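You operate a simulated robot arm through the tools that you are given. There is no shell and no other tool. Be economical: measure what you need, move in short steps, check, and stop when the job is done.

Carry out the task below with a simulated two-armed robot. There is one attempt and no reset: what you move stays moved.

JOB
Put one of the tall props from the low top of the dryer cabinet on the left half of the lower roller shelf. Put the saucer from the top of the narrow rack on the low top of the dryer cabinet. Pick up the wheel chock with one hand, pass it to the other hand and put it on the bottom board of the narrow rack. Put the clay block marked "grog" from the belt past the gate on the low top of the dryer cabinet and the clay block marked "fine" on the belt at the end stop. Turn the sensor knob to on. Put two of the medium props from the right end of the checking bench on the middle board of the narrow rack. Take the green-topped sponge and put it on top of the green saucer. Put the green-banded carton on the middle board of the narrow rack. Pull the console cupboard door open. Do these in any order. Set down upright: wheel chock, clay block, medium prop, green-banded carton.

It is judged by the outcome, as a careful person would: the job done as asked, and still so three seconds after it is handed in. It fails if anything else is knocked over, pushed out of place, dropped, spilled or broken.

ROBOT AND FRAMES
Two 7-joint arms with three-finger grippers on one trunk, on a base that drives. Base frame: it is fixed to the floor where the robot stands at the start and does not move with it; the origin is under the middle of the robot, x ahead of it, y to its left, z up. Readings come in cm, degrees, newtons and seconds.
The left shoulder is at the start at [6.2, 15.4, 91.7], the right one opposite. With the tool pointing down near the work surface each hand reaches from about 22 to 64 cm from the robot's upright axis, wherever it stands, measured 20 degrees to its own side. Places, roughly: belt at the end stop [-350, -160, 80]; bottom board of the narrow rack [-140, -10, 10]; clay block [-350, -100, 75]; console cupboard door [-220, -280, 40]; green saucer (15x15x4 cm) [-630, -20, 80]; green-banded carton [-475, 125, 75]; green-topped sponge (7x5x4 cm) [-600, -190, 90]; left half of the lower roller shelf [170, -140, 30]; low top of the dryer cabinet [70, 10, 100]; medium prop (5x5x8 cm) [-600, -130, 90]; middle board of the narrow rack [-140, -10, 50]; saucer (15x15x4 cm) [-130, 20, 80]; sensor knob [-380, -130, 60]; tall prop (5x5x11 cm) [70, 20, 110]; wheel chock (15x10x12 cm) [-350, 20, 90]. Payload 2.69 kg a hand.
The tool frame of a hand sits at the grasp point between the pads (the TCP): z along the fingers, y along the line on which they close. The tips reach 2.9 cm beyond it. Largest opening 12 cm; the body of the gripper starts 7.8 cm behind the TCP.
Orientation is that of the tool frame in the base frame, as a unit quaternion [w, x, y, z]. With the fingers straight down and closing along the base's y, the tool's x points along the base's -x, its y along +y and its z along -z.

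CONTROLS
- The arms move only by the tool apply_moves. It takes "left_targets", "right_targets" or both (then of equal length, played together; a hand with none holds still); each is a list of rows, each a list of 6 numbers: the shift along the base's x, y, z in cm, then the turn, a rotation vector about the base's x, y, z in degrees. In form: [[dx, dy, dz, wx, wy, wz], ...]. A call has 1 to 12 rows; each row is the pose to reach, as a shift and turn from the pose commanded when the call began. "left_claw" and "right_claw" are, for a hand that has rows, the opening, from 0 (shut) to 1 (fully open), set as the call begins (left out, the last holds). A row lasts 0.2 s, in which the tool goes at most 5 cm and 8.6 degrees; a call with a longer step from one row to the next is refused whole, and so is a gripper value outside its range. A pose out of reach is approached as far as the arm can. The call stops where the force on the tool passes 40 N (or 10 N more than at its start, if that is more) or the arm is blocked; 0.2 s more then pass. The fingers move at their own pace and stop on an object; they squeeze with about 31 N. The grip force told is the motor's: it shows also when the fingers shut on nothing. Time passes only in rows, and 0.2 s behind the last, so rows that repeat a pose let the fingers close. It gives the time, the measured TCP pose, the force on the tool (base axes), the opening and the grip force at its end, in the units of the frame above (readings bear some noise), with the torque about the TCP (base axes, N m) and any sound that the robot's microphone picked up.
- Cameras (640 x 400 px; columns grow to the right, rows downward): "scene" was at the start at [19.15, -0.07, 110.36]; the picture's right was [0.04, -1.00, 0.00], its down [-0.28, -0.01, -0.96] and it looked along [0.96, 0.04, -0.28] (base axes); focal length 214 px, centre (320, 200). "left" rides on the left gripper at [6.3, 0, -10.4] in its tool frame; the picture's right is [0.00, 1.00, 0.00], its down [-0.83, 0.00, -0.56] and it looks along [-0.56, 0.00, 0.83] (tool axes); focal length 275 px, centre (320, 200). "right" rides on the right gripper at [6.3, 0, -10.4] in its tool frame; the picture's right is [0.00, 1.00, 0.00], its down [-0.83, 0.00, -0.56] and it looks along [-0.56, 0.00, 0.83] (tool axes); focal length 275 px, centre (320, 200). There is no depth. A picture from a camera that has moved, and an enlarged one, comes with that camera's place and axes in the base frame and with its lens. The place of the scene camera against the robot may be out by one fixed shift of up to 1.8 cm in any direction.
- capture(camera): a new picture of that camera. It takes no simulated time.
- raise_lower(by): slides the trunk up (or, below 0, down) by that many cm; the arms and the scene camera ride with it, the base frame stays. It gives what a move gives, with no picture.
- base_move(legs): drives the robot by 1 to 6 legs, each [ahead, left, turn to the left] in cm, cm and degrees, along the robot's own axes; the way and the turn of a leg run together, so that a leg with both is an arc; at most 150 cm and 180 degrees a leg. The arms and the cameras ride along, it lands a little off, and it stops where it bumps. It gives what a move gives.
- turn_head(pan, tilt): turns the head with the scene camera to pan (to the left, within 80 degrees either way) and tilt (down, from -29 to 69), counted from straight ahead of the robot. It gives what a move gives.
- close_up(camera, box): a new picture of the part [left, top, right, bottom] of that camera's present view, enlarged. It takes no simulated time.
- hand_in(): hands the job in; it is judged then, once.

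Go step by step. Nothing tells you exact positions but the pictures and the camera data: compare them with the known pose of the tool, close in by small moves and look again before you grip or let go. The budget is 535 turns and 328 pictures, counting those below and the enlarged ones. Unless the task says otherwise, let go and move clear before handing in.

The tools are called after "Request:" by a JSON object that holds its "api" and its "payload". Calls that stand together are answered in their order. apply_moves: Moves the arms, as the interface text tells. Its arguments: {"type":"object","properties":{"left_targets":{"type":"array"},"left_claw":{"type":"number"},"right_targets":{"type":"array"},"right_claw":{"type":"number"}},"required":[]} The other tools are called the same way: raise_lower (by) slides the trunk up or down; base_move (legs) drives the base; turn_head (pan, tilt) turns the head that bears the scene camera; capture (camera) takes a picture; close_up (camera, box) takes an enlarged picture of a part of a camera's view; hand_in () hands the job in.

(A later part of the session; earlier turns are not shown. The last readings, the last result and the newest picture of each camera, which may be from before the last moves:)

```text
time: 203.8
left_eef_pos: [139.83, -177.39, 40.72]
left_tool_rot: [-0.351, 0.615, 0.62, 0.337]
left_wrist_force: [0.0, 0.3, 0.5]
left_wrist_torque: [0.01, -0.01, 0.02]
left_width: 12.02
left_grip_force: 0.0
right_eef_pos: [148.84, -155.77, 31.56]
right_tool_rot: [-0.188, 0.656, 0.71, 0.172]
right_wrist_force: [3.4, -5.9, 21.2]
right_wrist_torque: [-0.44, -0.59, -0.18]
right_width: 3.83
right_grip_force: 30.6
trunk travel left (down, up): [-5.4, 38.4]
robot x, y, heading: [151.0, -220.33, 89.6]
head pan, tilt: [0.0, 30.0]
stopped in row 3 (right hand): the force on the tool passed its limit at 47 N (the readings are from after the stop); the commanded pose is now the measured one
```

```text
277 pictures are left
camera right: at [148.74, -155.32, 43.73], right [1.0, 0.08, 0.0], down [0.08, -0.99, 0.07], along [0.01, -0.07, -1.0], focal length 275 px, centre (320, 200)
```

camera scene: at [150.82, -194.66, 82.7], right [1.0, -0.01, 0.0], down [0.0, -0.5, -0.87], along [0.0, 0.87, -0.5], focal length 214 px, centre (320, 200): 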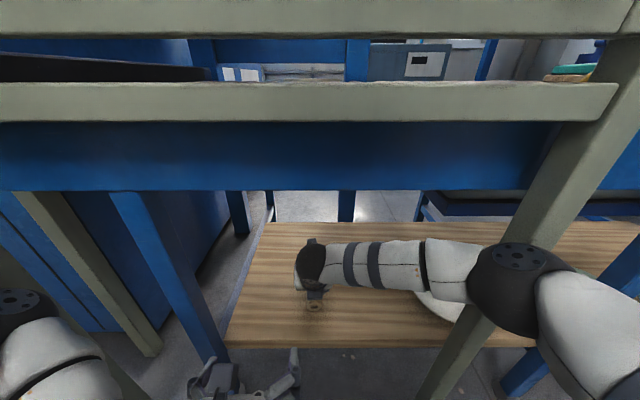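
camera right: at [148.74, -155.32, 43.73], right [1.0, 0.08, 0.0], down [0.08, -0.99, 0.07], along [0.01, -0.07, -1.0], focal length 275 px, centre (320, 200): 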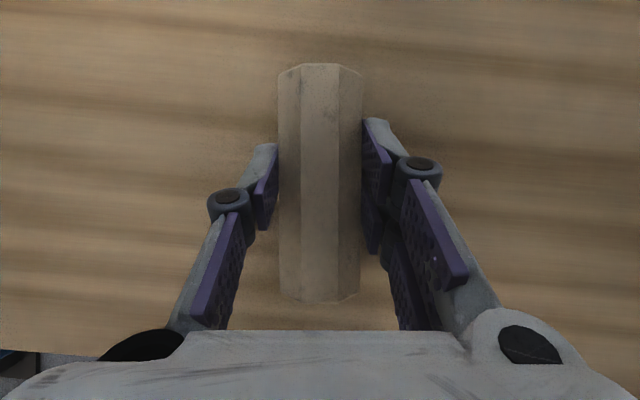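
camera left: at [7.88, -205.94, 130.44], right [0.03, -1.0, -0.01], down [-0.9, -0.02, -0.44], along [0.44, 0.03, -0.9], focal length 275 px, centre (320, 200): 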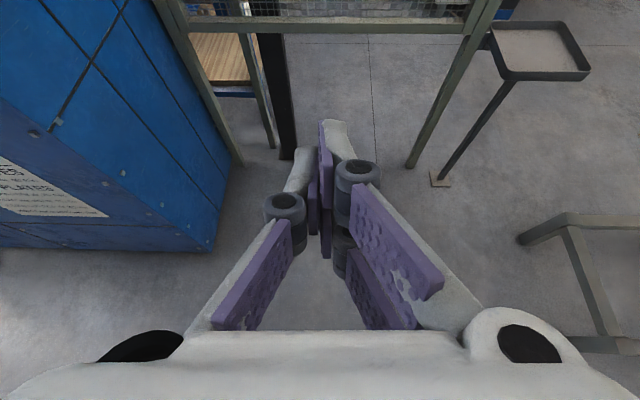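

Contact: the prop rests on the board. I release, opening moderately, and lift away.

Request:
{"api": "apply_moves", "payload": {"right_targets": [[0, 0, 0.3, 0, 0, 0], [0, 0, 0.3, 0, 0, 0], [0, 0, 0.3, 0, 0, 0], [0, 0, 2, 0, 0, 0], [0, 0, 5, 0, 0, 0], [0, 0, 8, 0, 0, 0]], "right_claw": 0.6}}

Request:
{"api": "capture", "payload": {"camera": "right"}}

```text
time: 205.2
left_eef_pos: [139.72, -177.44, 40.59]
left_tool_rot: [-0.352, 0.615, 0.62, 0.337]
left_wrist_force: [-0.6, 0.3, 1.1]
left_wrist_torque: [0.01, 0.04, 0.01]
left_width: 11.98
left_grip_force: 0.0
right_eef_pos: [149.06, -155.78, 39.21]
right_tool_rot: [-0.185, 0.657, 0.711, 0.171]
right_wrist_force: [0.3, -1.2, -1.0]
right_wrist_torque: [-0.01, 0.0, -0.01]
right_width: 7.21
right_grip_force: 0.1
trunk travel left (down, up): [-5.4, 38.4]
robot x, y, heading: [150.67, -220.74, 89.4]
head pan, tilt: [0.0, 30.0]
```

```text
276 pictures are left
camera right: at [148.97, -155.36, 51.47], right [1.0, 0.08, 0.0], down [0.08, -0.99, 0.08], along [0.01, -0.08, -1.0], focal length 275 px, centre (320, 200)
```

right: 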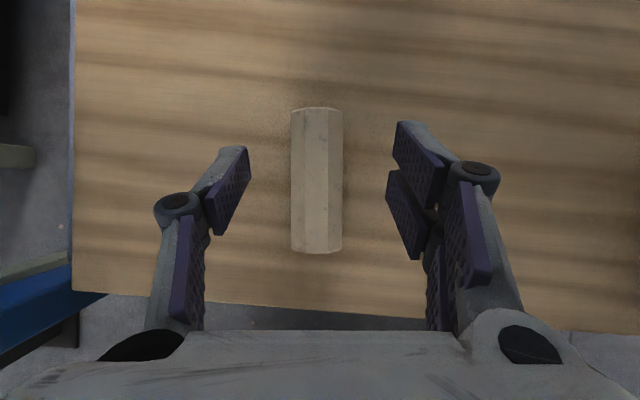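

The prop rests safely on the left half of the lower shelf. I retract the hand and back away.

Request:
{"api": "apply_moves", "payload": {"right_targets": [[1, -3, 0, 0, 0, 0], [3, -7, 0, 0, 0, 0], [4, -11, 1, 0, 0, 0], [6, -15, 2, 0, 0, 0], [9, -18, 2, 0, 0, 0], [12, -21, 2, 0, 0, 0]]}}

Request:
{"api": "base_move", "payload": {"legs": [[-60, 0, 0]]}}

Request:
{"api": "capture", "payload": {"camera": "scene"}}

```text
time: 206.6
left_eef_pos: [139.79, -177.24, 40.51]
left_tool_rot: [-0.35, 0.615, 0.621, 0.337]
left_wrist_force: [-0.4, -0.4, 0.1]
left_wrist_torque: [-0.02, 0.01, -0.03]
left_width: 11.99
left_grip_force: 0.0
right_eef_pos: [160.76, -176.46, 41.72]
right_tool_rot: [-0.187, 0.658, 0.709, 0.172]
right_wrist_force: [0.0, -0.6, 0.0]
right_wrist_torque: [0.01, -0.04, 0.01]
right_width: 7.21
right_grip_force: 0.1
trunk travel left (down, up): [-5.4, 38.4]
robot x, y, heading: [150.24, -220.18, 89.6]
head pan, tilt: [0.0, 30.0]
```

```text
time: 209.9
left_eef_pos: [139.19, -234.89, 40.6]
left_tool_rot: [-0.354, 0.61, 0.625, 0.335]
left_wrist_force: [0.1, 1.3, -0.6]
left_wrist_torque: [0.0, 0.02, 0.01]
left_width: 12.0
left_grip_force: 0.0
right_eef_pos: [160.18, -233.61, 41.67]
right_tool_rot: [-0.187, 0.65, 0.717, 0.169]
right_wrist_force: [0.3, -0.4, 0.1]
right_wrist_torque: [-0.01, 0.03, 0.06]
right_width: 7.18
right_grip_force: 0.0
trunk travel left (down, up): [-5.4, 38.4]
robot x, y, heading: [150.85, -277.53, 90.7]
head pan, tilt: [0.0, 30.0]
```

```text
275 pictures are left
camera scene: at [150.55, -251.98, 82.7], right [1.0, 0.01, 0.0], down [0.01, -0.5, -0.87], along [-0.01, 0.87, -0.5], focal length 214 px, centre (320, 200)
```

scene: 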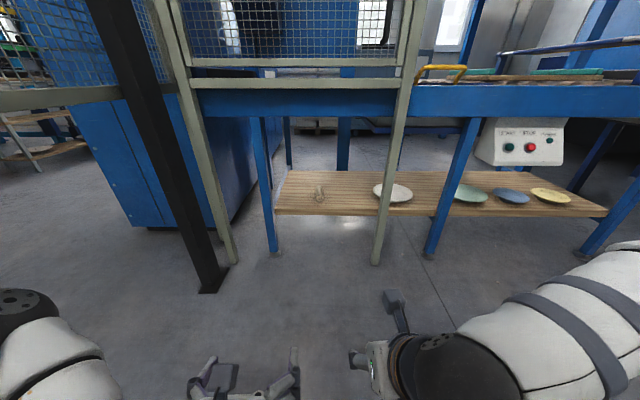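

The prop sits on the shelf and nothing was disturbed. I drive back out and head west toward the console cupboard.

Request:
{"api": "base_move", "payload": {"legs": [[-140, 0, 0], [0, 0, 90], [130, 0, 0]]}}

Request:
{"api": "turn_head", "payload": {"pan": 10, "tilt": 15}}

Request:
{"api": "capture", "payload": {"camera": "scene"}}

```text
time: 226.6
left_eef_pos: [-18.7, -429.0, 40.57]
left_tool_rot: [-0.486, -0.011, 0.874, -0.013]
left_wrist_force: [0.8, -0.4, -0.2]
left_wrist_torque: [0.0, -0.02, -0.01]
left_width: 11.99
left_grip_force: 0.0
right_eef_pos: [-19.78, -408.15, 41.68]
right_tool_rot: [-0.252, -0.047, 0.966, -0.013]
right_wrist_force: [-0.5, -0.7, -1.2]
right_wrist_torque: [0.0, 0.01, 0.01]
right_width: 7.22
right_grip_force: 0.0
trunk travel left (down, up): [-5.4, 38.4]
robot x, y, heading: [24.22, -417.52, -179.1]
head pan, tilt: [0.0, 30.0]
```

```text
time: 227.4
left_eef_pos: [-18.63, -428.9, 40.59]
left_tool_rot: [-0.486, -0.011, 0.874, -0.013]
left_wrist_force: [0.5, -0.3, 0.0]
left_wrist_torque: [0.02, -0.02, 0.01]
left_width: 12.0
left_grip_force: 0.0
right_eef_pos: [-19.9, -408.07, 41.67]
right_tool_rot: [-0.253, -0.047, 0.966, -0.013]
right_wrist_force: [0.4, -1.1, 0.2]
right_wrist_torque: [-0.02, 0.0, -0.01]
right_width: 7.19
right_grip_force: 0.0
trunk travel left (down, up): [-5.4, 38.4]
robot x, y, heading: [24.49, -417.79, -179.1]
head pan, tilt: [10.0, 15.0]
```

```text
274 pictures are left
camera scene: at [-1.93, -419.89, 85.12], right [-0.19, 0.98, 0.0], down [0.25, 0.05, -0.97], along [-0.95, -0.18, -0.26], focal length 214 px, centre (320, 200)
```

scene: 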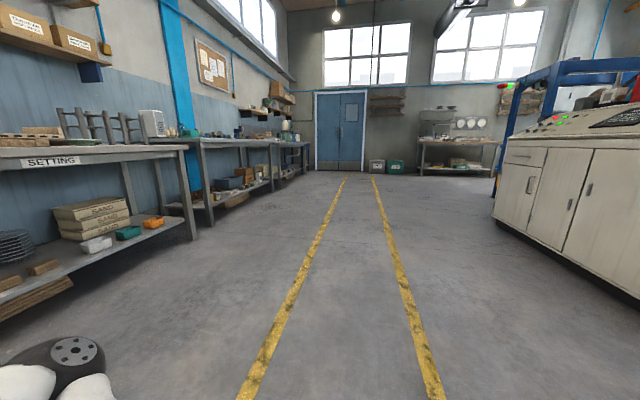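

The console with cupboard doors is at the right. I zoom in.

Request:
{"api": "close_up", "payload": {"camera": "scene", "box": [480, 60, 640, 300]}}

Request:
{"api": "close_up", "payload": {"camera": "scene", "box": [250, 50, 520, 200]}}

```text
1.67 times, centred on (560, 180) of scene
camera zoom: at [-1.93, -419.89, 85.12], right [-0.19, 0.98, 0.0], down [0.25, 0.05, -0.97], along [-0.95, -0.18, -0.26], focal length 358 px, centre (-80, 233)
```

zoom: 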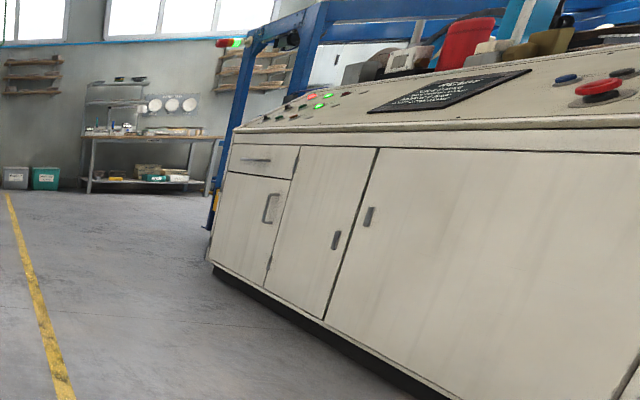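

```text
2.37 times, centred on (385, 125) of scene
camera zoom: at [-1.93, -419.89, 85.12], right [-0.19, 0.98, 0.0], down [0.25, 0.05, -0.97], along [-0.95, -0.18, -0.26], focal length 508 px, centre (166, 378)
```

zoom: 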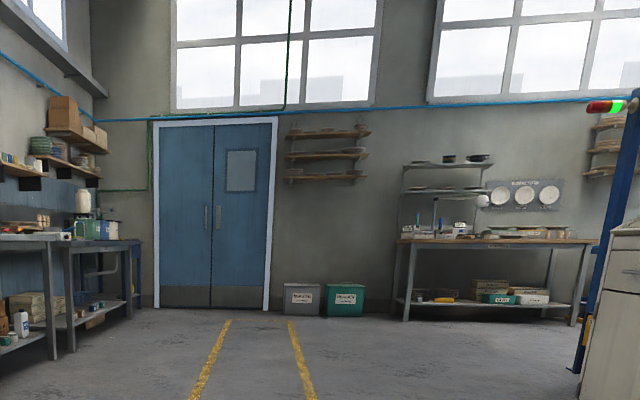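

The leftmost unit (drawer above, door with a bracket handle at about (-216, -276, 50)) matches the given place. I drive in front of it.

Request:
{"api": "base_move", "payload": {"legs": [[120, 0, 0], [112, 0, 0], [0, 0, -91]]}}

Request:
{"api": "turn_head", "payload": {"pan": 0, "tilt": 20}}

Request:
{"api": "capture", "payload": {"camera": "scene"}}

```text
time: 242.8
left_eef_pos: [-218.17, -374.6, 40.57]
left_tool_rot: [-0.347, 0.622, 0.613, 0.341]
left_wrist_force: [-0.1, 0.3, 0.7]
left_wrist_torque: [-0.02, 0.01, 0.03]
left_width: 11.99
left_grip_force: 0.1
right_eef_pos: [-197.27, -374.27, 41.59]
right_tool_rot: [-0.185, 0.665, 0.703, 0.174]
right_wrist_force: [0.4, 0.8, 0.5]
right_wrist_torque: [0.03, -0.01, -0.02]
right_width: 7.24
right_grip_force: 0.0
trunk travel left (down, up): [-5.4, 38.4]
robot x, y, heading: [-208.2, -417.76, 88.4]
head pan, tilt: [10.0, 15.0]
```

```text
time: 243.5
left_eef_pos: [-218.02, -374.72, 40.53]
left_tool_rot: [-0.346, 0.623, 0.613, 0.341]
left_wrist_force: [0.7, -0.4, 0.7]
left_wrist_torque: [0.02, -0.01, 0.0]
left_width: 12.01
left_grip_force: 0.1
right_eef_pos: [-197.36, -374.39, 41.8]
right_tool_rot: [-0.185, 0.664, 0.703, 0.173]
right_wrist_force: [-0.1, -0.1, -0.6]
right_wrist_torque: [-0.01, 0.01, -0.05]
right_width: 7.22
right_grip_force: 0.2
trunk travel left (down, up): [-5.4, 38.4]
robot x, y, heading: [-208.27, -417.96, 88.7]
head pan, tilt: [0.0, 20.0]
```

```text
271 pictures are left
camera scene: at [-207.47, -392.02, 84.31], right [1.0, -0.03, 0.0], down [-0.01, -0.34, -0.94], along [0.03, 0.94, -0.34], focal length 214 px, centre (320, 200)
```

scene: 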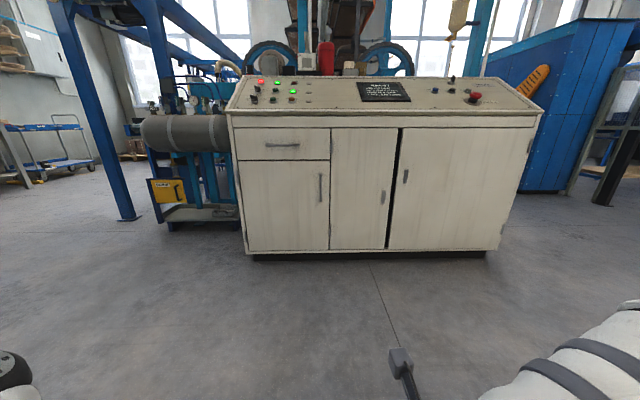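

The left door (x≈-245 to -198) has its handle on the right at about (-204, -276, 50), hinge on the left. I approach and look at the handle.

Request:
{"api": "close_up", "payload": {"camera": "scene", "box": [230, 110, 430, 260]}}

Request:
{"api": "base_move", "payload": {"legs": [[45, -2, 1]]}}

Request:
{"api": "capture", "payload": {"camera": "right"}}

```text
2.67 times, centred on (330, 185) of scene
camera zoom: at [-207.47, -392.02, 84.31], right [1.0, -0.03, 0.0], down [-0.01, -0.34, -0.94], along [0.03, 0.94, -0.34], focal length 572 px, centre (293, 240)
```

zoom: 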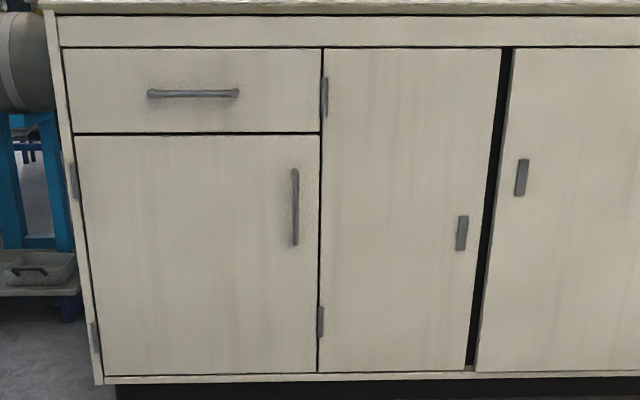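

```text
time: 246.1
left_eef_pos: [-215.44, -331.61, 40.62]
left_tool_rot: [-0.348, 0.62, 0.615, 0.34]
left_wrist_force: [-0.6, 0.3, -0.9]
left_wrist_torque: [-0.01, 0.04, 0.01]
left_width: 11.99
left_grip_force: 0.2
right_eef_pos: [-194.37, -331.13, 41.73]
right_tool_rot: [-0.185, 0.663, 0.705, 0.173]
right_wrist_force: [-0.4, -0.5, -0.1]
right_wrist_torque: [-0.02, 0.02, 0.0]
right_width: 7.2
right_grip_force: 0.1
trunk travel left (down, up): [-5.4, 38.4]
robot x, y, heading: [-205.53, -374.84, 88.7]
head pan, tilt: [0.0, 20.0]
```

```text
269 pictures are left
camera right: at [-194.55, -330.67, 53.86], right [1.0, 0.07, 0.0], down [0.07, -0.99, 0.08], along [0.01, -0.08, -1.0], focal length 275 px, centre (320, 200)
```

right: 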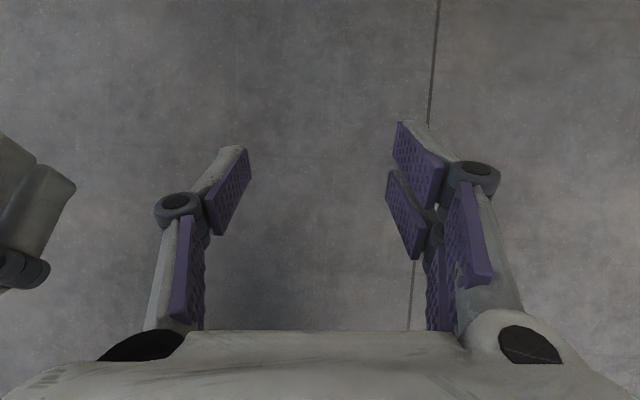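

The handle is a vertical bar with the hinges on the left side. I'll take it with the left hand, so I move nearer and level the left hand.

Request:
{"api": "base_move", "payload": {"legs": [[25, -14, 1.3]]}}

Request:
{"api": "apply_moves", "payload": {"left_targets": [[0, 0, 2.5, 5, 0, 0], [0, 0, 5, 10, 0, 0], [0, 0, 7.5, 15, 0, 0], [0, 0, 9.5, 20, 0, 0], [0, 0, 9.5, 20, 0, 0]]}}

Request:
{"api": "capture", "payload": {"camera": "left"}}

```text
time: 248.1
left_eef_pos: [-201.59, -306.55, 40.54]
left_tool_rot: [-0.352, 0.614, 0.621, 0.337]
left_wrist_force: [0.2, 0.7, 0.9]
left_wrist_torque: [-0.01, -0.03, -0.03]
left_width: 12.01
left_grip_force: 0.1
right_eef_pos: [-180.56, -305.73, 41.67]
right_tool_rot: [-0.187, 0.657, 0.711, 0.171]
right_wrist_force: [0.0, -0.4, 1.1]
right_wrist_torque: [0.02, -0.01, -0.02]
right_width: 7.22
right_grip_force: 0.0
trunk travel left (down, up): [-5.4, 38.4]
robot x, y, heading: [-190.74, -349.93, 89.9]
head pan, tilt: [0.0, 20.0]
```

```text
time: 249.3
left_eef_pos: [-199.93, -303.73, 49.12]
left_tool_rot: [-0.452, 0.545, 0.554, 0.438]
left_wrist_force: [0.2, -0.5, 0.1]
left_wrist_torque: [-0.02, 0.04, 0.0]
left_width: 11.98
left_grip_force: 0.1
left hand out of reach, approached as far as the arm can: row 1, 2, 3, 4, 5
right_eef_pos: [-180.59, -305.84, 41.67]
right_tool_rot: [-0.186, 0.656, 0.711, 0.17]
right_wrist_force: [0.5, -0.1, 0.2]
right_wrist_torque: [0.0, 0.02, 0.0]
right_width: 7.2
right_grip_force: 0.2
trunk travel left (down, up): [-5.4, 38.4]
robot x, y, heading: [-190.9, -350.09, 89.8]
head pan, tilt: [0.0, 20.0]
```

```text
268 pictures are left
camera left: at [-199.5, -312.5, 57.52], right [1.0, 0.02, -0.01], down [0.01, -0.72, -0.7], along [-0.02, 0.7, -0.72], focal length 275 px, centre (320, 200)
```

left: 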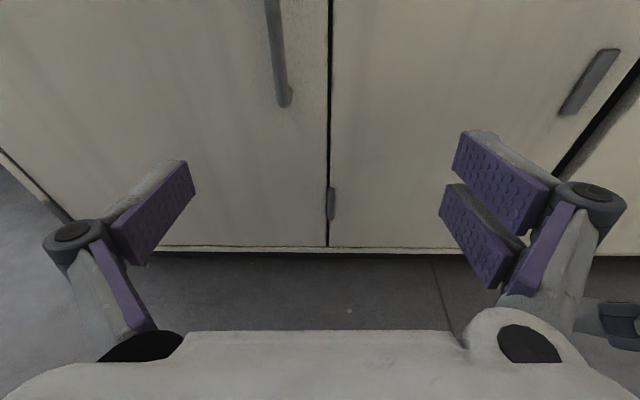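

The handle's lower end is at about (-204.5, -279, 41.6). I move the open hand onto it.

Request:
{"api": "apply_moves", "payload": {"left_targets": [[-2, 4, -0.5, 0, 0, 0], [-4, 8, -1, 0, 0, 0], [-5, 12, -1.5, 0, 0, 0], [-5, 15, -1.5, 0, 0, 0], [-5, 15, -1.5, 0, 0, 0]]}}

Request:
{"api": "capture", "payload": {"camera": "left"}}

```text
time: 250.5
left_eef_pos: [-204.96, -288.79, 47.64]
left_tool_rot: [-0.452, 0.545, 0.553, 0.439]
left_wrist_force: [-1.0, 0.2, -1.1]
left_wrist_torque: [0.02, 0.02, -0.02]
left_width: 11.98
left_grip_force: 0.1
right_eef_pos: [-180.67, -305.81, 41.66]
right_tool_rot: [-0.187, 0.656, 0.711, 0.171]
right_wrist_force: [-0.4, -0.6, 0.0]
right_wrist_torque: [-0.01, -0.02, -0.01]
right_width: 7.19
right_grip_force: 0.1
trunk travel left (down, up): [-5.4, 38.4]
robot x, y, heading: [-190.9, -349.65, 89.8]
head pan, tilt: [0.0, 20.0]
```

```text
267 pictures are left
camera left: at [-204.65, -297.44, 55.96], right [1.0, 0.02, -0.01], down [0.01, -0.71, -0.7], along [-0.02, 0.7, -0.71], focal length 275 px, centre (320, 200)
```

left: 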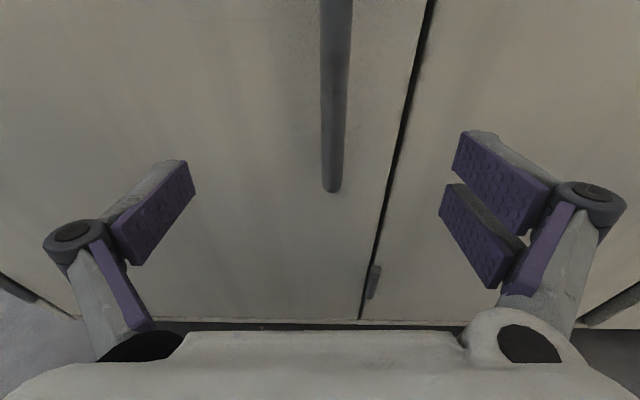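

Triangulating puts the handle bar at y≈-285, z from 44.5 up. I move on to it and close.

Request:
{"api": "apply_moves", "payload": {"left_targets": [[0.4, 1.5, 1.5, 0, 0, 0], [0.7, 3.2, 3.5, 0, 0, 0], [0.7, 3.2, 3.5, 0, 0, 0]]}}

Request:
{"api": "apply_moves", "payload": {"left_targets": [[0, 0, 0, 0, 0, 0], [0, 0, 0, 0, 0, 0], [0, 0, 0, 0, 0, 0], [0, 0, 0, 0, 0, 0]], "left_claw": 0}}

Request:
{"api": "capture", "payload": {"camera": "left"}}

```text
time: 251.3
left_eef_pos: [-204.26, -285.61, 51.24]
left_tool_rot: [-0.452, 0.545, 0.553, 0.439]
left_wrist_force: [0.0, 0.1, 0.0]
left_wrist_torque: [0.02, 0.01, -0.02]
left_width: 12.0
left_grip_force: 0.0
right_eef_pos: [-180.66, -305.82, 41.65]
right_tool_rot: [-0.186, 0.657, 0.71, 0.171]
right_wrist_force: [0.0, -1.0, -0.2]
right_wrist_torque: [0.01, 0.03, -0.02]
right_width: 7.2
right_grip_force: 0.1
trunk travel left (down, up): [-5.4, 38.4]
robot x, y, heading: [-190.56, -349.89, 89.8]
head pan, tilt: [0.0, 20.0]
```

```text
time: 252.3
left_eef_pos: [-204.33, -285.68, 51.1]
left_tool_rot: [-0.452, 0.544, 0.553, 0.44]
left_wrist_force: [-1.8, -1.8, 0.2]
left_wrist_torque: [-0.18, -0.91, 0.04]
left_width: 1.36
left_grip_force: 40.2
right_eef_pos: [-180.7, -305.8, 41.69]
right_tool_rot: [-0.186, 0.657, 0.711, 0.171]
right_wrist_force: [0.1, -1.0, -0.2]
right_wrist_torque: [0.02, 0.04, -0.02]
right_width: 7.2
right_grip_force: 0.0
trunk travel left (down, up): [-5.4, 38.4]
robot x, y, heading: [-190.94, -349.72, 89.8]
head pan, tilt: [0.0, 20.0]
```

```text
266 pictures are left
camera left: at [-203.96, -294.47, 59.47], right [1.0, 0.02, -0.01], down [0.01, -0.71, -0.7], along [-0.02, 0.7, -0.71], focal length 275 px, centre (320, 200)
```

left: 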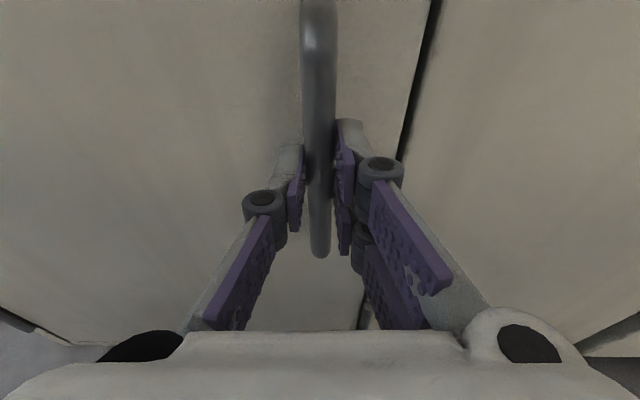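

The bar is gripped. I pull the door along its arc, turning the hand with it.

Request:
{"api": "apply_moves", "payload": {"left_targets": [[-0.46, -3.54, 0, 0, 0, -5], [-1.23, -7.01, 0, 0, 0, -10], [-2.29, -10.41, 0, 0, 0, -15], [-3.65, -13.71, 0, 0, 0, -20], [-5.29, -16.87, 0, 0, 0, -25], [-7.2, -19.88, 0, 0, 0, -30]]}}

Request:
{"api": "capture", "payload": {"camera": "scene"}}

```text
time: 253.5
left_eef_pos: [-208.88, -299.82, 51.04]
left_tool_rot: [-0.351, 0.646, 0.417, 0.535]
left_wrist_force: [3.4, -0.9, 9.0]
left_wrist_torque: [0.16, -1.35, -0.07]
left_width: 1.36
left_grip_force: 40.5
left hand out of reach, approached as far as the arm can: row 4, 5
right_eef_pos: [-180.4, -305.79, 41.63]
right_tool_rot: [-0.187, 0.657, 0.71, 0.171]
right_wrist_force: [-0.3, -0.1, -0.4]
right_wrist_torque: [-0.04, 0.03, -0.02]
right_width: 7.23
right_grip_force: 0.0
trunk travel left (down, up): [-5.4, 38.4]
robot x, y, heading: [-190.85, -349.83, 89.8]
head pan, tilt: [0.0, 20.0]
stopped in row 5 (left hand): the force on the tool passed its limit at 46 N (the readings are from after the stop); the commanded pose is now the measured one
```

```text
265 pictures are left
camera scene: at [-190.35, -323.73, 84.3], right [1.0, -0.01, 0.0], down [0.0, -0.34, -0.94], along [0.01, 0.94, -0.34], focal length 214 px, centre (320, 200)
```

scene: 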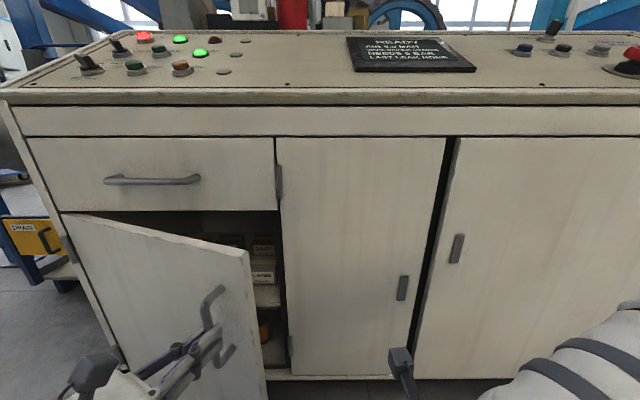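

The door is open about 25 degrees. I release the handle and will push the door wider from its inner edge.

Request:
{"api": "apply_moves", "payload": {"left_targets": [[0, 0, 0, 0, 0, 0], [0, 0, 0, 0, 0, 0], [-1.6, -3.6, 0, 0, 0, 0], [-3.2, -7.2, 0, 0, 0, 4], [-3.2, -10, 0, 0, 0, 8], [0, -13, 0, 0, 0, 12], [4, -15, 0, 0, 0, 18], [8, -15, 0, 0, 0, 24]], "left_claw": 0.35, "right_targets": [[0, 0, 0, 0, 0, 0], [4, 0, 0, 0, 0, 0], [8, 0, 0, 0, 0, 0], [12, 0, 0, 0, 0, 0], [15, 0, 0, 0, 0, 0], [15, 0, 0, 0, 0, 0], [15, 0, 0, 0, 0, 0], [15, 0, 0, 0, 0, 0]]}}

Request:
{"api": "capture", "payload": {"camera": "scene"}}

```text
time: 255.3
left_eef_pos: [-196.83, -315.14, 47.22]
left_tool_rot: [-0.457, 0.544, 0.544, 0.447]
left_wrist_force: [0.0, 0.0, 0.3]
left_wrist_torque: [0.0, 0.02, -0.01]
left_width: 4.18
left_grip_force: 0.1
left hand out of reach, approached as far as the arm can: row 3, 4, 5, 6, 7, 8
right_eef_pos: [-165.56, -305.69, 41.74]
right_tool_rot: [-0.187, 0.656, 0.711, 0.172]
right_wrist_force: [0.0, 0.8, 0.2]
right_wrist_torque: [0.0, -0.02, 0.0]
right_width: 7.2
right_grip_force: 0.0
right hand out of reach, approached as far as the arm can: row 3, 4
trunk travel left (down, up): [-5.4, 38.4]
robot x, y, heading: [-189.9, -349.98, 89.5]
head pan, tilt: [0.0, 20.0]
```

```text
264 pictures are left
camera scene: at [-190.4, -323.73, 84.31], right [1.0, -0.01, 0.0], down [0.0, -0.34, -0.94], along [0.01, 0.94, -0.34], focal length 214 px, centre (320, 200)
```

scene: 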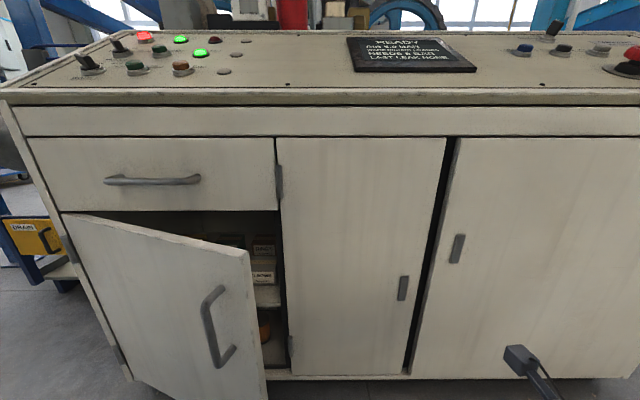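

The door stays ajar. I close the left fingers, put them behind the door's free edge and then push it left.

Request:
{"api": "apply_moves", "payload": {"left_targets": [[4, 3, 1, 0, 0, 0], [7, 7, 2, 0, 0, 0], [8, 11.5, 3, 0, 0, 0], [8, 16, 3, 0, 0, 0], [8, 20, 3, 0, 0, 0], [8, 23, 3, 0, 0, 0]], "left_claw": 0}}

Request:
{"api": "capture", "payload": {"camera": "scene"}}

```text
refused: row 1 steps farther than a row can; nothing moved
```

```text
263 pictures are left
camera scene: at [-190.4, -323.73, 84.31], right [1.0, -0.01, 0.0], down [0.0, -0.34, -0.94], along [0.01, 0.94, -0.34], focal length 214 px, centre (320, 200)
```

scene: 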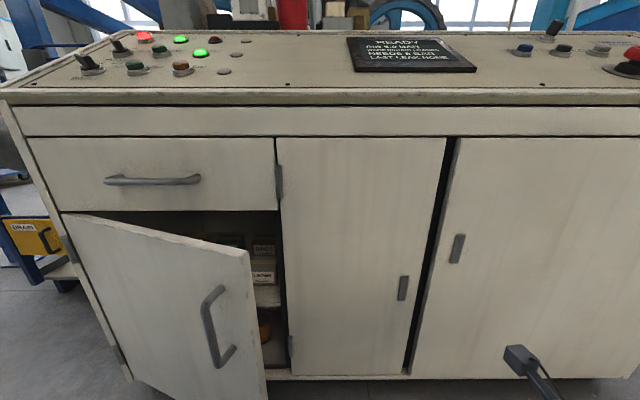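

Request:
{"api": "apply_moves", "payload": {"left_targets": [[3, 3, 1, 0, 0, 0], [6, 6, 2, 0, 0, 0], [8, 10, 3, 0, 0, 0], [8, 14, 3, 0, 0, 0], [8, 18, 3, 0, 0, 0], [8, 22, 3, 0, 0, 0], [8, 24, 3, 0, 0, 0]], "left_claw": 0}}

Request:
{"api": "capture", "payload": {"camera": "scene"}}

```text
time: 256.9
left_eef_pos: [-189.17, -290.74, 49.94]
left_tool_rot: [-0.453, 0.545, 0.544, 0.448]
left_wrist_force: [1.1, -1.2, -0.5]
left_wrist_torque: [0.01, -0.03, -0.01]
left_width: 0.0
left_grip_force: 28.5
right_eef_pos: [-165.44, -305.66, 41.85]
right_tool_rot: [-0.187, 0.657, 0.71, 0.171]
right_wrist_force: [0.7, -0.2, -0.5]
right_wrist_torque: [0.0, -0.04, 0.01]
right_width: 7.2
right_grip_force: 0.1
trunk travel left (down, up): [-5.4, 38.4]
robot x, y, heading: [-190.77, -349.69, 89.6]
head pan, tilt: [0.0, 20.0]
```

```text
262 pictures are left
camera scene: at [-190.39, -323.72, 84.31], right [1.0, -0.01, 0.0], down [0.0, -0.34, -0.94], along [0.01, 0.94, -0.34], focal length 214 px, centre (320, 200)
```

scene: 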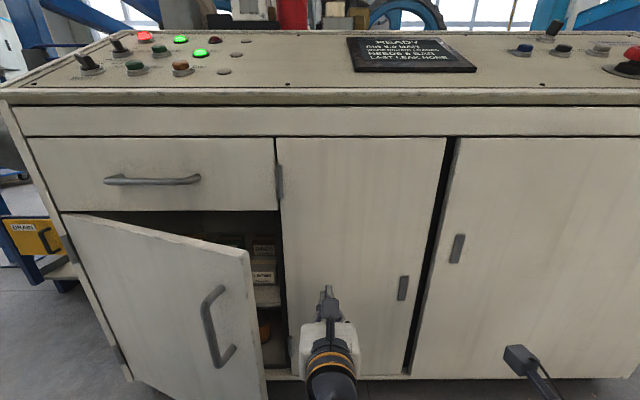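

The fingers are behind the door's edge plane. I sweep left.

Request:
{"api": "apply_moves", "payload": {"left_targets": [[-4, 0, 0, 0, 0, 0], [-8, 0, 0, 0, 0, 0], [-12, 0, 0, 0, 0, 0], [-16, -1, 0, 0, 0, 0], [-20, -2, 0, 0, 0, 0], [-24, -3, 0, 0, 0, 0]]}}

Request:
{"api": "capture", "payload": {"camera": "scene"}}

```text
time: 257.7
left_eef_pos: [-199.29, -290.7, 50.14]
left_tool_rot: [-0.442, 0.553, 0.537, 0.459]
left_wrist_force: [3.0, -1.5, 2.0]
left_wrist_torque: [-0.07, 0.08, 0.18]
left_width: 0.01
left_grip_force: 28.3
right_eef_pos: [-165.43, -305.71, 41.83]
right_tool_rot: [-0.186, 0.658, 0.71, 0.17]
right_wrist_force: [-0.9, -0.2, 0.5]
right_wrist_torque: [0.01, 0.0, 0.0]
right_width: 7.22
right_grip_force: 0.1
trunk travel left (down, up): [-5.4, 38.4]
robot x, y, heading: [-190.97, -349.7, 89.4]
head pan, tilt: [0.0, 20.0]
stopped in row 4 (left hand): the force on the tool passed its limit at 65 N (the readings are from after the stop); the commanded pose is now the measured one
```

```text
261 pictures are left
camera scene: at [-190.32, -323.74, 84.31], right [1.0, -0.01, 0.0], down [0.0, -0.34, -0.94], along [0.01, 0.94, -0.34], focal length 214 px, centre (320, 200)
```

scene: 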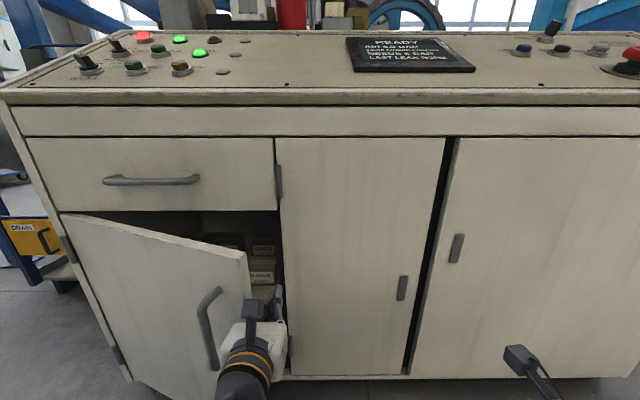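

Pushing the edge end-on doesn't turn the door. Instead I'll hook it from above: retreat, raise the trunk, and put down-pointing fingers behind the door's top edge.

Request:
{"api": "apply_moves", "payload": {"left_targets": [[4, -1, 0, 0, 0, 0], [7, -4, 0, 0, 0, 0], [8, -8, 0, 0, 0, 0], [8, -12, 0, 0, 0, 0], [8, -16, 0, 0, 0, 0]]}}

Request:
{"api": "raise_lower", "payload": {"by": 28}}

Request:
{"api": "apply_moves", "payload": {"left_targets": [[0, 0, 1, -8, 0, 0], [0, 0, 2, -16, 0, 0], [0, 0, 3, -24, 0, 0], [0, 0, 4, -32, 0, 0], [0, 0, 5, -40, 0, 0], [0, 0, 5, -48, 0, 0], [0, 0, 5, -56, 0, 0], [0, 0, 5, -64, 0, 0], [0, 0, 5, -68, 0, 0]]}}

Request:
{"api": "capture", "payload": {"camera": "scene"}}

```text
time: 258.9
left_eef_pos: [-191.25, -306.83, 50.19]
left_tool_rot: [-0.443, 0.552, 0.538, 0.457]
left_wrist_force: [0.2, -0.8, 0.2]
left_wrist_torque: [-0.01, -0.02, -0.01]
left_width: 0.0
left_grip_force: 28.5
right_eef_pos: [-165.46, -305.75, 41.77]
right_tool_rot: [-0.185, 0.658, 0.709, 0.172]
right_wrist_force: [-0.5, -0.3, -0.7]
right_wrist_torque: [-0.01, 0.01, -0.04]
right_width: 7.21
right_grip_force: 0.0
trunk travel left (down, up): [-5.4, 38.4]
robot x, y, heading: [-191.17, -349.55, 89.7]
head pan, tilt: [0.0, 20.0]
```

```text
time: 261.8
left_eef_pos: [-191.33, -306.79, 78.05]
left_tool_rot: [-0.443, 0.553, 0.538, 0.457]
left_wrist_force: [0.7, -0.1, 0.3]
left_wrist_torque: [0.0, -0.02, -0.01]
left_width: 0.02
left_grip_force: 28.6
right_eef_pos: [-165.42, -305.68, 69.67]
right_tool_rot: [-0.185, 0.658, 0.71, 0.17]
right_wrist_force: [0.5, -0.2, -0.1]
right_wrist_torque: [0.0, 0.01, -0.03]
right_width: 7.18
right_grip_force: 0.0
trunk travel left (down, up): [-33.4, 10.4]
robot x, y, heading: [-190.66, -349.33, 89.5]
head pan, tilt: [0.0, 20.0]
```

```text
time: 263.0
left_eef_pos: [-196.39, -304.22, 76.66]
left_tool_rot: [-0.296, 0.663, 0.658, 0.197]
left_wrist_force: [0.8, 0.3, 0.4]
left_wrist_torque: [0.0, 0.0, 0.01]
left_width: 0.03
left_grip_force: 28.7
left hand out of reach, approached as far as the arm can: row 5, 6
right_eef_pos: [-165.46, -305.73, 69.87]
right_tool_rot: [-0.186, 0.657, 0.71, 0.171]
right_wrist_force: [1.4, -0.6, -0.8]
right_wrist_torque: [-0.01, 0.01, -0.01]
right_width: 7.2
right_grip_force: 0.0
trunk travel left (down, up): [-33.4, 10.4]
robot x, y, heading: [-190.89, -349.97, 89.5]
head pan, tilt: [0.0, 20.0]
stopped in row 6 (left hand): the arm was blocked; the commanded pose is now the measured one
```

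```text
260 pictures are left
camera scene: at [-190.37, -332.68, 114.46], right [1.0, -0.01, 0.0], down [0.0, -0.34, -0.94], along [0.01, 0.94, -0.34], focal length 214 px, centre (320, 200)
```

scene: 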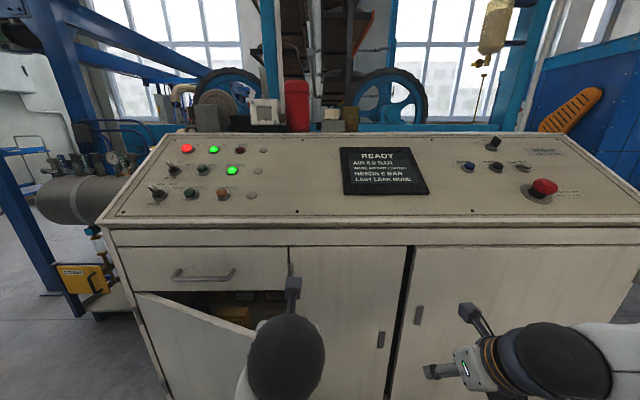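

Request:
{"api": "apply_moves", "payload": {"left_targets": [[-3, 3, 1, 0, 0, 0], [-6, 6, 1, 0, 0, 0], [-9, 9, 1, 0, 0, 0], [-10, 12, 1, -4, 0, 0], [-10, 13, 1, -10, 0, 0], [-10, 13, 1, -17, 0, 0], [-10, 13, 1, -24, 0, 0], [-10, 13, 0, -30, 0, 0]]}}

Request:
{"api": "turn_head", "payload": {"pan": 10, "tilt": 45}}

Request:
{"api": "capture", "payload": {"camera": "scene"}}

Request:
{"api": "capture", "payload": {"camera": "left"}}

```text
time: 264.8
left_eef_pos: [-206.24, -291.21, 76.61]
left_tool_rot: [-0.112, 0.718, 0.687, 0.018]
left_wrist_force: [0.2, 0.2, -0.1]
left_wrist_torque: [-0.01, -0.02, 0.0]
left_width: 0.01
left_grip_force: 28.4
left hand out of reach, approached as far as the arm can: row 1, 2
right_eef_pos: [-165.31, -305.73, 69.75]
right_tool_rot: [-0.186, 0.657, 0.71, 0.171]
right_wrist_force: [0.9, 0.5, -0.7]
right_wrist_torque: [0.01, 0.01, -0.04]
right_width: 7.2
right_grip_force: 0.1
trunk travel left (down, up): [-33.4, 10.4]
robot x, y, heading: [-190.63, -349.74, 89.5]
head pan, tilt: [0.0, 20.0]
```

```text
time: 265.7
left_eef_pos: [-206.14, -291.31, 76.45]
left_tool_rot: [-0.113, 0.717, 0.687, 0.02]
left_wrist_force: [-0.1, -0.5, -1.1]
left_wrist_torque: [-0.03, -0.01, -0.03]
left_width: 0.01
left_grip_force: 28.6
right_eef_pos: [-165.45, -305.64, 69.84]
right_tool_rot: [-0.186, 0.657, 0.71, 0.171]
right_wrist_force: [0.4, 0.6, -0.4]
right_wrist_torque: [-0.02, -0.01, 0.03]
right_width: 7.22
right_grip_force: 0.1
trunk travel left (down, up): [-33.4, 10.4]
robot x, y, heading: [-190.67, -349.69, 89.5]
head pan, tilt: [10.0, 45.0]
```

```text
259 pictures are left
camera scene: at [-191.84, -333.94, 110.59], right [0.99, 0.17, 0.0], down [0.12, -0.7, -0.71], along [-0.12, 0.7, -0.71], focal length 214 px, centre (320, 200)
```

scene: 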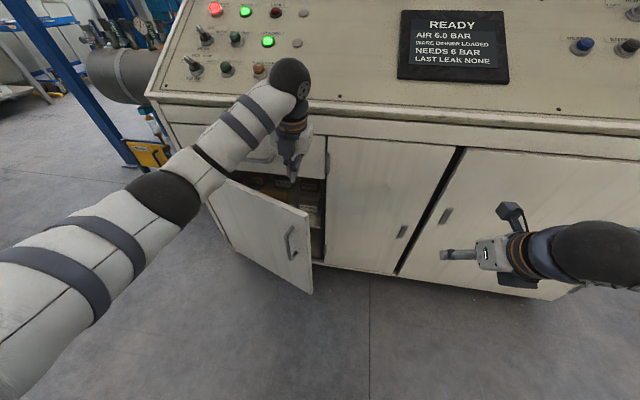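

```text
258 pictures are left
camera left: at [-204.57, -286.98, 87.79], right [0.99, -0.04, -0.14], down [0.02, -0.92, 0.39], along [-0.14, -0.39, -0.91], focal length 275 px, centre (320, 200)
```

left: 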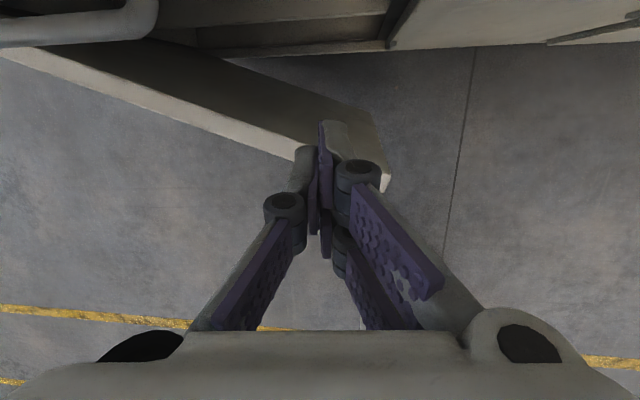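

The fingers are nearly above the door's top edge near its free corner. I tilt the tips inward a little and lower them behind the door.

Request:
{"api": "apply_moves", "payload": {"left_targets": [[1, 0.7, 0, 5, 0, 0], [1.8, 1.5, 0, 10, 0, 0], [1.8, 1.5, -3, 10, 0, 0], [1.8, 1.5, -6, 10, 0, 0]]}}

Request:
{"api": "capture", "payload": {"camera": "left"}}

```text
time: 266.7
left_eef_pos: [-204.47, -289.59, 70.45]
left_tool_rot: [-0.175, 0.705, 0.682, 0.08]
left_wrist_force: [-0.1, 0.1, 1.6]
left_wrist_torque: [-0.02, 0.0, 0.0]
left_width: 0.0
left_grip_force: 28.7
right_eef_pos: [-165.48, -305.63, 69.87]
right_tool_rot: [-0.187, 0.656, 0.711, 0.171]
right_wrist_force: [-0.3, -0.2, -0.2]
right_wrist_torque: [0.01, -0.01, 0.06]
right_width: 7.2
right_grip_force: 0.1
trunk travel left (down, up): [-33.4, 10.4]
robot x, y, heading: [-190.54, -349.79, 89.7]
head pan, tilt: [10.0, 45.0]
```

```text
257 pictures are left
camera left: at [-202.75, -287.34, 82.31], right [0.99, -0.01, -0.14], down [0.02, -0.97, 0.22], along [-0.14, -0.22, -0.96], focal length 275 px, centre (320, 200)
```

left: 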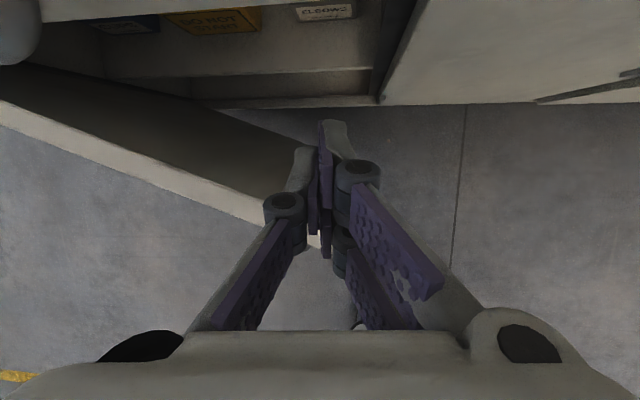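

The tips are inside the door plane. I shift left slightly for overlap, lower, then pull the door outward along its arc.

Request:
{"api": "apply_moves", "payload": {"left_targets": [[-2, 0.8, 0, 0, 0, 0], [-4, 1.2, -2, 0, 0, 0], [-4, 1.2, -5, 0, 0, 0], [-4, 1.2, -7, 0, 0, 0]]}}

Request:
{"api": "apply_moves", "payload": {"left_targets": [[-0.5, -2.5, 0, 0, 0, 0], [-1.2, -5, 0, 0, 0, 0], [-2.2, -7.5, 0, 0, 0, 0], [-3.5, -10, 0, 0, 0, 0], [-5, -12.5, 0, 0, 0, 0], [-7, -15, 0, 0, 0, 0]]}}

Request:
{"api": "capture", "payload": {"camera": "scene"}}

```text
time: 267.7
left_eef_pos: [-208.49, -288.79, 63.5]
left_tool_rot: [-0.175, 0.705, 0.683, 0.079]
left_wrist_force: [0.0, -0.4, 0.0]
left_wrist_torque: [0.01, -0.01, -0.01]
left_width: 0.0
left_grip_force: 28.6
right_eef_pos: [-165.52, -305.6, 69.86]
right_tool_rot: [-0.186, 0.657, 0.71, 0.171]
right_wrist_force: [-0.2, 0.2, -0.4]
right_wrist_torque: [-0.02, -0.03, 0.02]
right_width: 7.19
right_grip_force: 0.0
trunk travel left (down, up): [-33.4, 10.4]
robot x, y, heading: [-190.9, -349.9, 89.5]
head pan, tilt: [10.0, 45.0]
```

```text
time: 269.1
left_eef_pos: [-215.53, -303.61, 63.44]
left_tool_rot: [-0.174, 0.706, 0.682, 0.08]
left_wrist_force: [0.3, 0.1, -0.1]
left_wrist_torque: [0.0, 0.0, -0.01]
left_width: 0.0
left_grip_force: 28.5
right_eef_pos: [-165.42, -305.64, 69.89]
right_tool_rot: [-0.186, 0.657, 0.71, 0.171]
right_wrist_force: [-0.6, 0.4, -0.9]
right_wrist_torque: [0.0, 0.0, 0.02]
right_width: 7.18
right_grip_force: 0.1
trunk travel left (down, up): [-33.4, 10.4]
robot x, y, heading: [-190.59, -349.68, 89.7]
head pan, tilt: [10.0, 45.0]
```

```text
256 pictures are left
camera scene: at [-191.86, -333.97, 110.59], right [0.99, 0.17, 0.0], down [0.12, -0.7, -0.71], along [-0.12, 0.7, -0.71], focal length 214 px, centre (320, 200)
```

scene: 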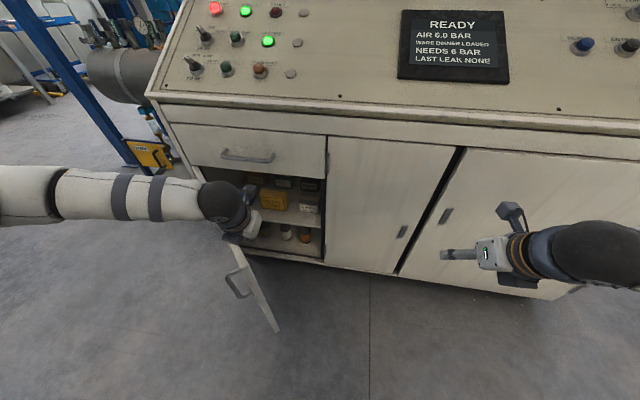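

The door is now well open. I push it a bit further.

Request:
{"api": "apply_moves", "payload": {"left_targets": [[-3, -2.5, 0, 0, 0, 0], [-6, -5, 0, 0, 0, 0], [-9, -6.5, 0, 0, 0, 0], [-12, -7.5, 0, 0, 0, 0], [-15, -8, 0, 0, 0, 0]]}}

Request:
{"api": "capture", "payload": {"camera": "scene"}}

```text
time: 270.3
left_eef_pos: [-230.69, -311.82, 63.74]
left_tool_rot: [-0.175, 0.706, 0.682, 0.08]
left_wrist_force: [-0.2, 0.5, -0.4]
left_wrist_torque: [-0.01, -0.01, -0.01]
left_width: 0.01
left_grip_force: 28.6
right_eef_pos: [-165.49, -305.65, 69.87]
right_tool_rot: [-0.186, 0.657, 0.71, 0.171]
right_wrist_force: [-0.5, -0.3, -0.5]
right_wrist_torque: [-0.03, 0.01, 0.03]
right_width: 7.17
right_grip_force: 0.0
trunk travel left (down, up): [-33.4, 10.4]
robot x, y, heading: [-190.93, -349.94, 89.6]
head pan, tilt: [10.0, 45.0]
```

```text
255 pictures are left
camera scene: at [-191.87, -333.96, 110.59], right [0.99, 0.17, 0.0], down [0.12, -0.7, -0.71], along [-0.12, 0.7, -0.71], focal length 214 px, centre (320, 200)
```

scene: 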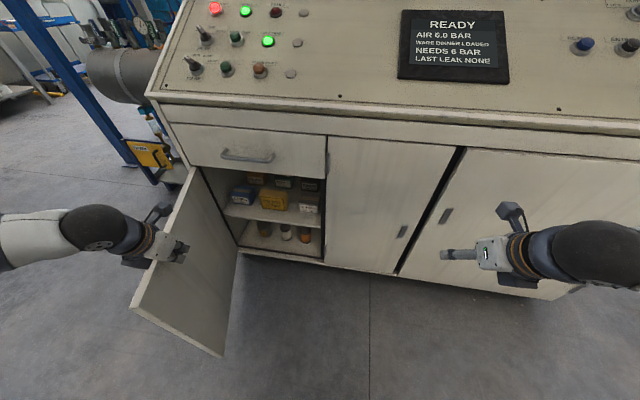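

The console cupboard door stands open at about 85 degrees. I lift the hand away, back off and head west.

Request:
{"api": "apply_moves", "payload": {"left_targets": [[2, -1, 4, 0, 0, 0], [3, -2, 8, 0, 0, 0], [4, -3, 12.5, 0, 0, 0], [8, -3, 14, 0, 0, 0], [12, -3, 14, 4, 0, 0], [16, -3, 14, 8, 0, 0]]}}

Request:
{"api": "base_move", "payload": {"legs": [[-65, 0, 0], [0, 0, 90], [100, 0, 0]]}}

Request:
{"api": "turn_head", "payload": {"pan": -50, "tilt": 15}}

Request:
{"api": "capture", "payload": {"camera": "scene"}}

```text
time: 271.7
left_eef_pos: [-214.08, -310.77, 78.01]
left_tool_rot: [-0.224, 0.691, 0.676, 0.126]
left_wrist_force: [0.6, -0.3, 0.6]
left_wrist_torque: [-0.01, -0.01, 0.03]
left_width: 0.01
left_grip_force: 28.3
left hand out of reach, approached as far as the arm can: row 5, 6
right_eef_pos: [-165.36, -305.62, 69.88]
right_tool_rot: [-0.187, 0.657, 0.71, 0.17]
right_wrist_force: [0.6, -0.4, 0.4]
right_wrist_torque: [0.0, -0.02, -0.01]
right_width: 7.23
right_grip_force: 0.0
trunk travel left (down, up): [-33.4, 10.4]
robot x, y, heading: [-190.77, -349.87, 89.5]
head pan, tilt: [10.0, 45.0]
```

```text
time: 283.8
left_eef_pos: [-325.5, -443.77, 77.88]
left_tool_rot: [-0.245, -0.022, 0.966, -0.077]
left_wrist_force: [0.3, 1.1, 0.2]
left_wrist_torque: [-0.01, 0.0, 0.01]
left_width: 0.0
left_grip_force: 28.4
right_eef_pos: [-333.87, -395.53, 69.89]
right_tool_rot: [-0.252, -0.07, 0.965, -0.019]
right_wrist_force: [-1.1, -0.1, 0.5]
right_wrist_torque: [0.03, 0.01, 0.03]
right_width: 7.19
right_grip_force: 0.0
trunk travel left (down, up): [-33.4, 10.4]
robot x, y, heading: [-288.07, -417.44, -176.5]
head pan, tilt: [10.0, 45.0]
```

```text
time: 285.1
left_eef_pos: [-325.52, -443.84, 77.87]
left_tool_rot: [-0.244, -0.021, 0.967, -0.076]
left_wrist_force: [0.5, 0.4, -0.1]
left_wrist_torque: [0.01, -0.03, 0.03]
left_width: 0.0
left_grip_force: 28.0
right_eef_pos: [-333.86, -395.36, 69.76]
right_tool_rot: [-0.252, -0.069, 0.965, -0.019]
right_wrist_force: [1.0, 0.1, 0.1]
right_wrist_torque: [-0.03, -0.02, 0.01]
right_width: 7.21
right_grip_force: 0.0
trunk travel left (down, up): [-33.4, 10.4]
robot x, y, heading: [-287.83, -417.3, -176.6]
head pan, tilt: [-50.0, 15.0]
```

```text
254 pictures are left
camera scene: at [-302.63, -411.89, 115.26], right [0.73, 0.69, 0.0], down [0.18, -0.19, -0.97], along [-0.66, 0.7, -0.26], focal length 214 px, centre (320, 200)
```

scene: 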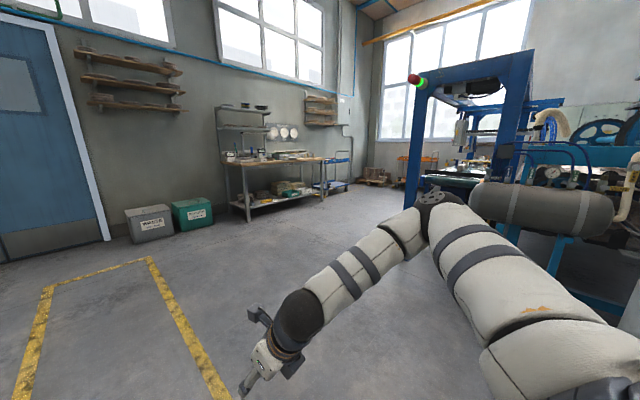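

I see the checking bench along the west wall, and the belt machine to the north. I drive to the machine's west side.

Request:
{"api": "base_move", "payload": {"legs": [[145, 0, -3.4], [0, 0, -90], [130, 0, 0]]}}

Request:
{"api": "turn_head", "payload": {"pan": -30, "tilt": 20}}

Request:
{"api": "capture", "payload": {"camera": "scene"}}

```text
time: 302.4
left_eef_pos: [-456.19, -250.25, 77.86]
left_tool_rot: [-0.223, 0.692, 0.675, 0.126]
left_wrist_force: [-0.1, 0.1, 0.5]
left_wrist_torque: [-0.01, -0.03, -0.02]
left_width: 0.02
left_grip_force: 28.5
right_eef_pos: [-407.51, -245.05, 69.79]
right_tool_rot: [-0.186, 0.658, 0.71, 0.172]
right_wrist_force: [-0.1, -0.6, -1.3]
right_wrist_torque: [-0.01, -0.03, -0.01]
right_width: 7.2
right_grip_force: 0.2
trunk travel left (down, up): [-33.4, 10.4]
robot x, y, heading: [-433.12, -289.73, 89.5]
head pan, tilt: [-50.0, 15.0]
```

```text
time: 303.2
left_eef_pos: [-456.17, -250.18, 77.81]
left_tool_rot: [-0.223, 0.692, 0.675, 0.126]
left_wrist_force: [0.4, 0.4, -0.1]
left_wrist_torque: [-0.01, 0.02, 0.02]
left_width: 0.0
left_grip_force: 28.8
right_eef_pos: [-407.62, -245.0, 69.81]
right_tool_rot: [-0.186, 0.658, 0.709, 0.171]
right_wrist_force: [-0.3, 0.6, 0.0]
right_wrist_torque: [0.0, 0.02, 0.0]
right_width: 7.2
right_grip_force: 0.2
trunk travel left (down, up): [-33.4, 10.4]
robot x, y, heading: [-432.85, -289.14, 89.6]
head pan, tilt: [-30.0, 20.0]
```

```text
253 pictures are left
camera scene: at [-427.96, -273.31, 114.45], right [0.86, -0.51, 0.0], down [-0.17, -0.29, -0.94], along [0.48, 0.81, -0.34], focal length 214 px, centre (320, 200)
```

scene: 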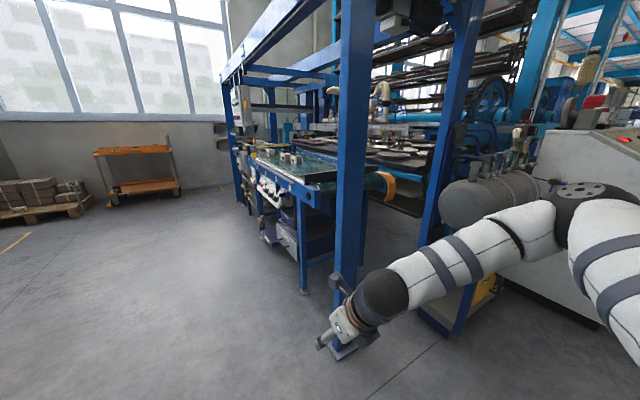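

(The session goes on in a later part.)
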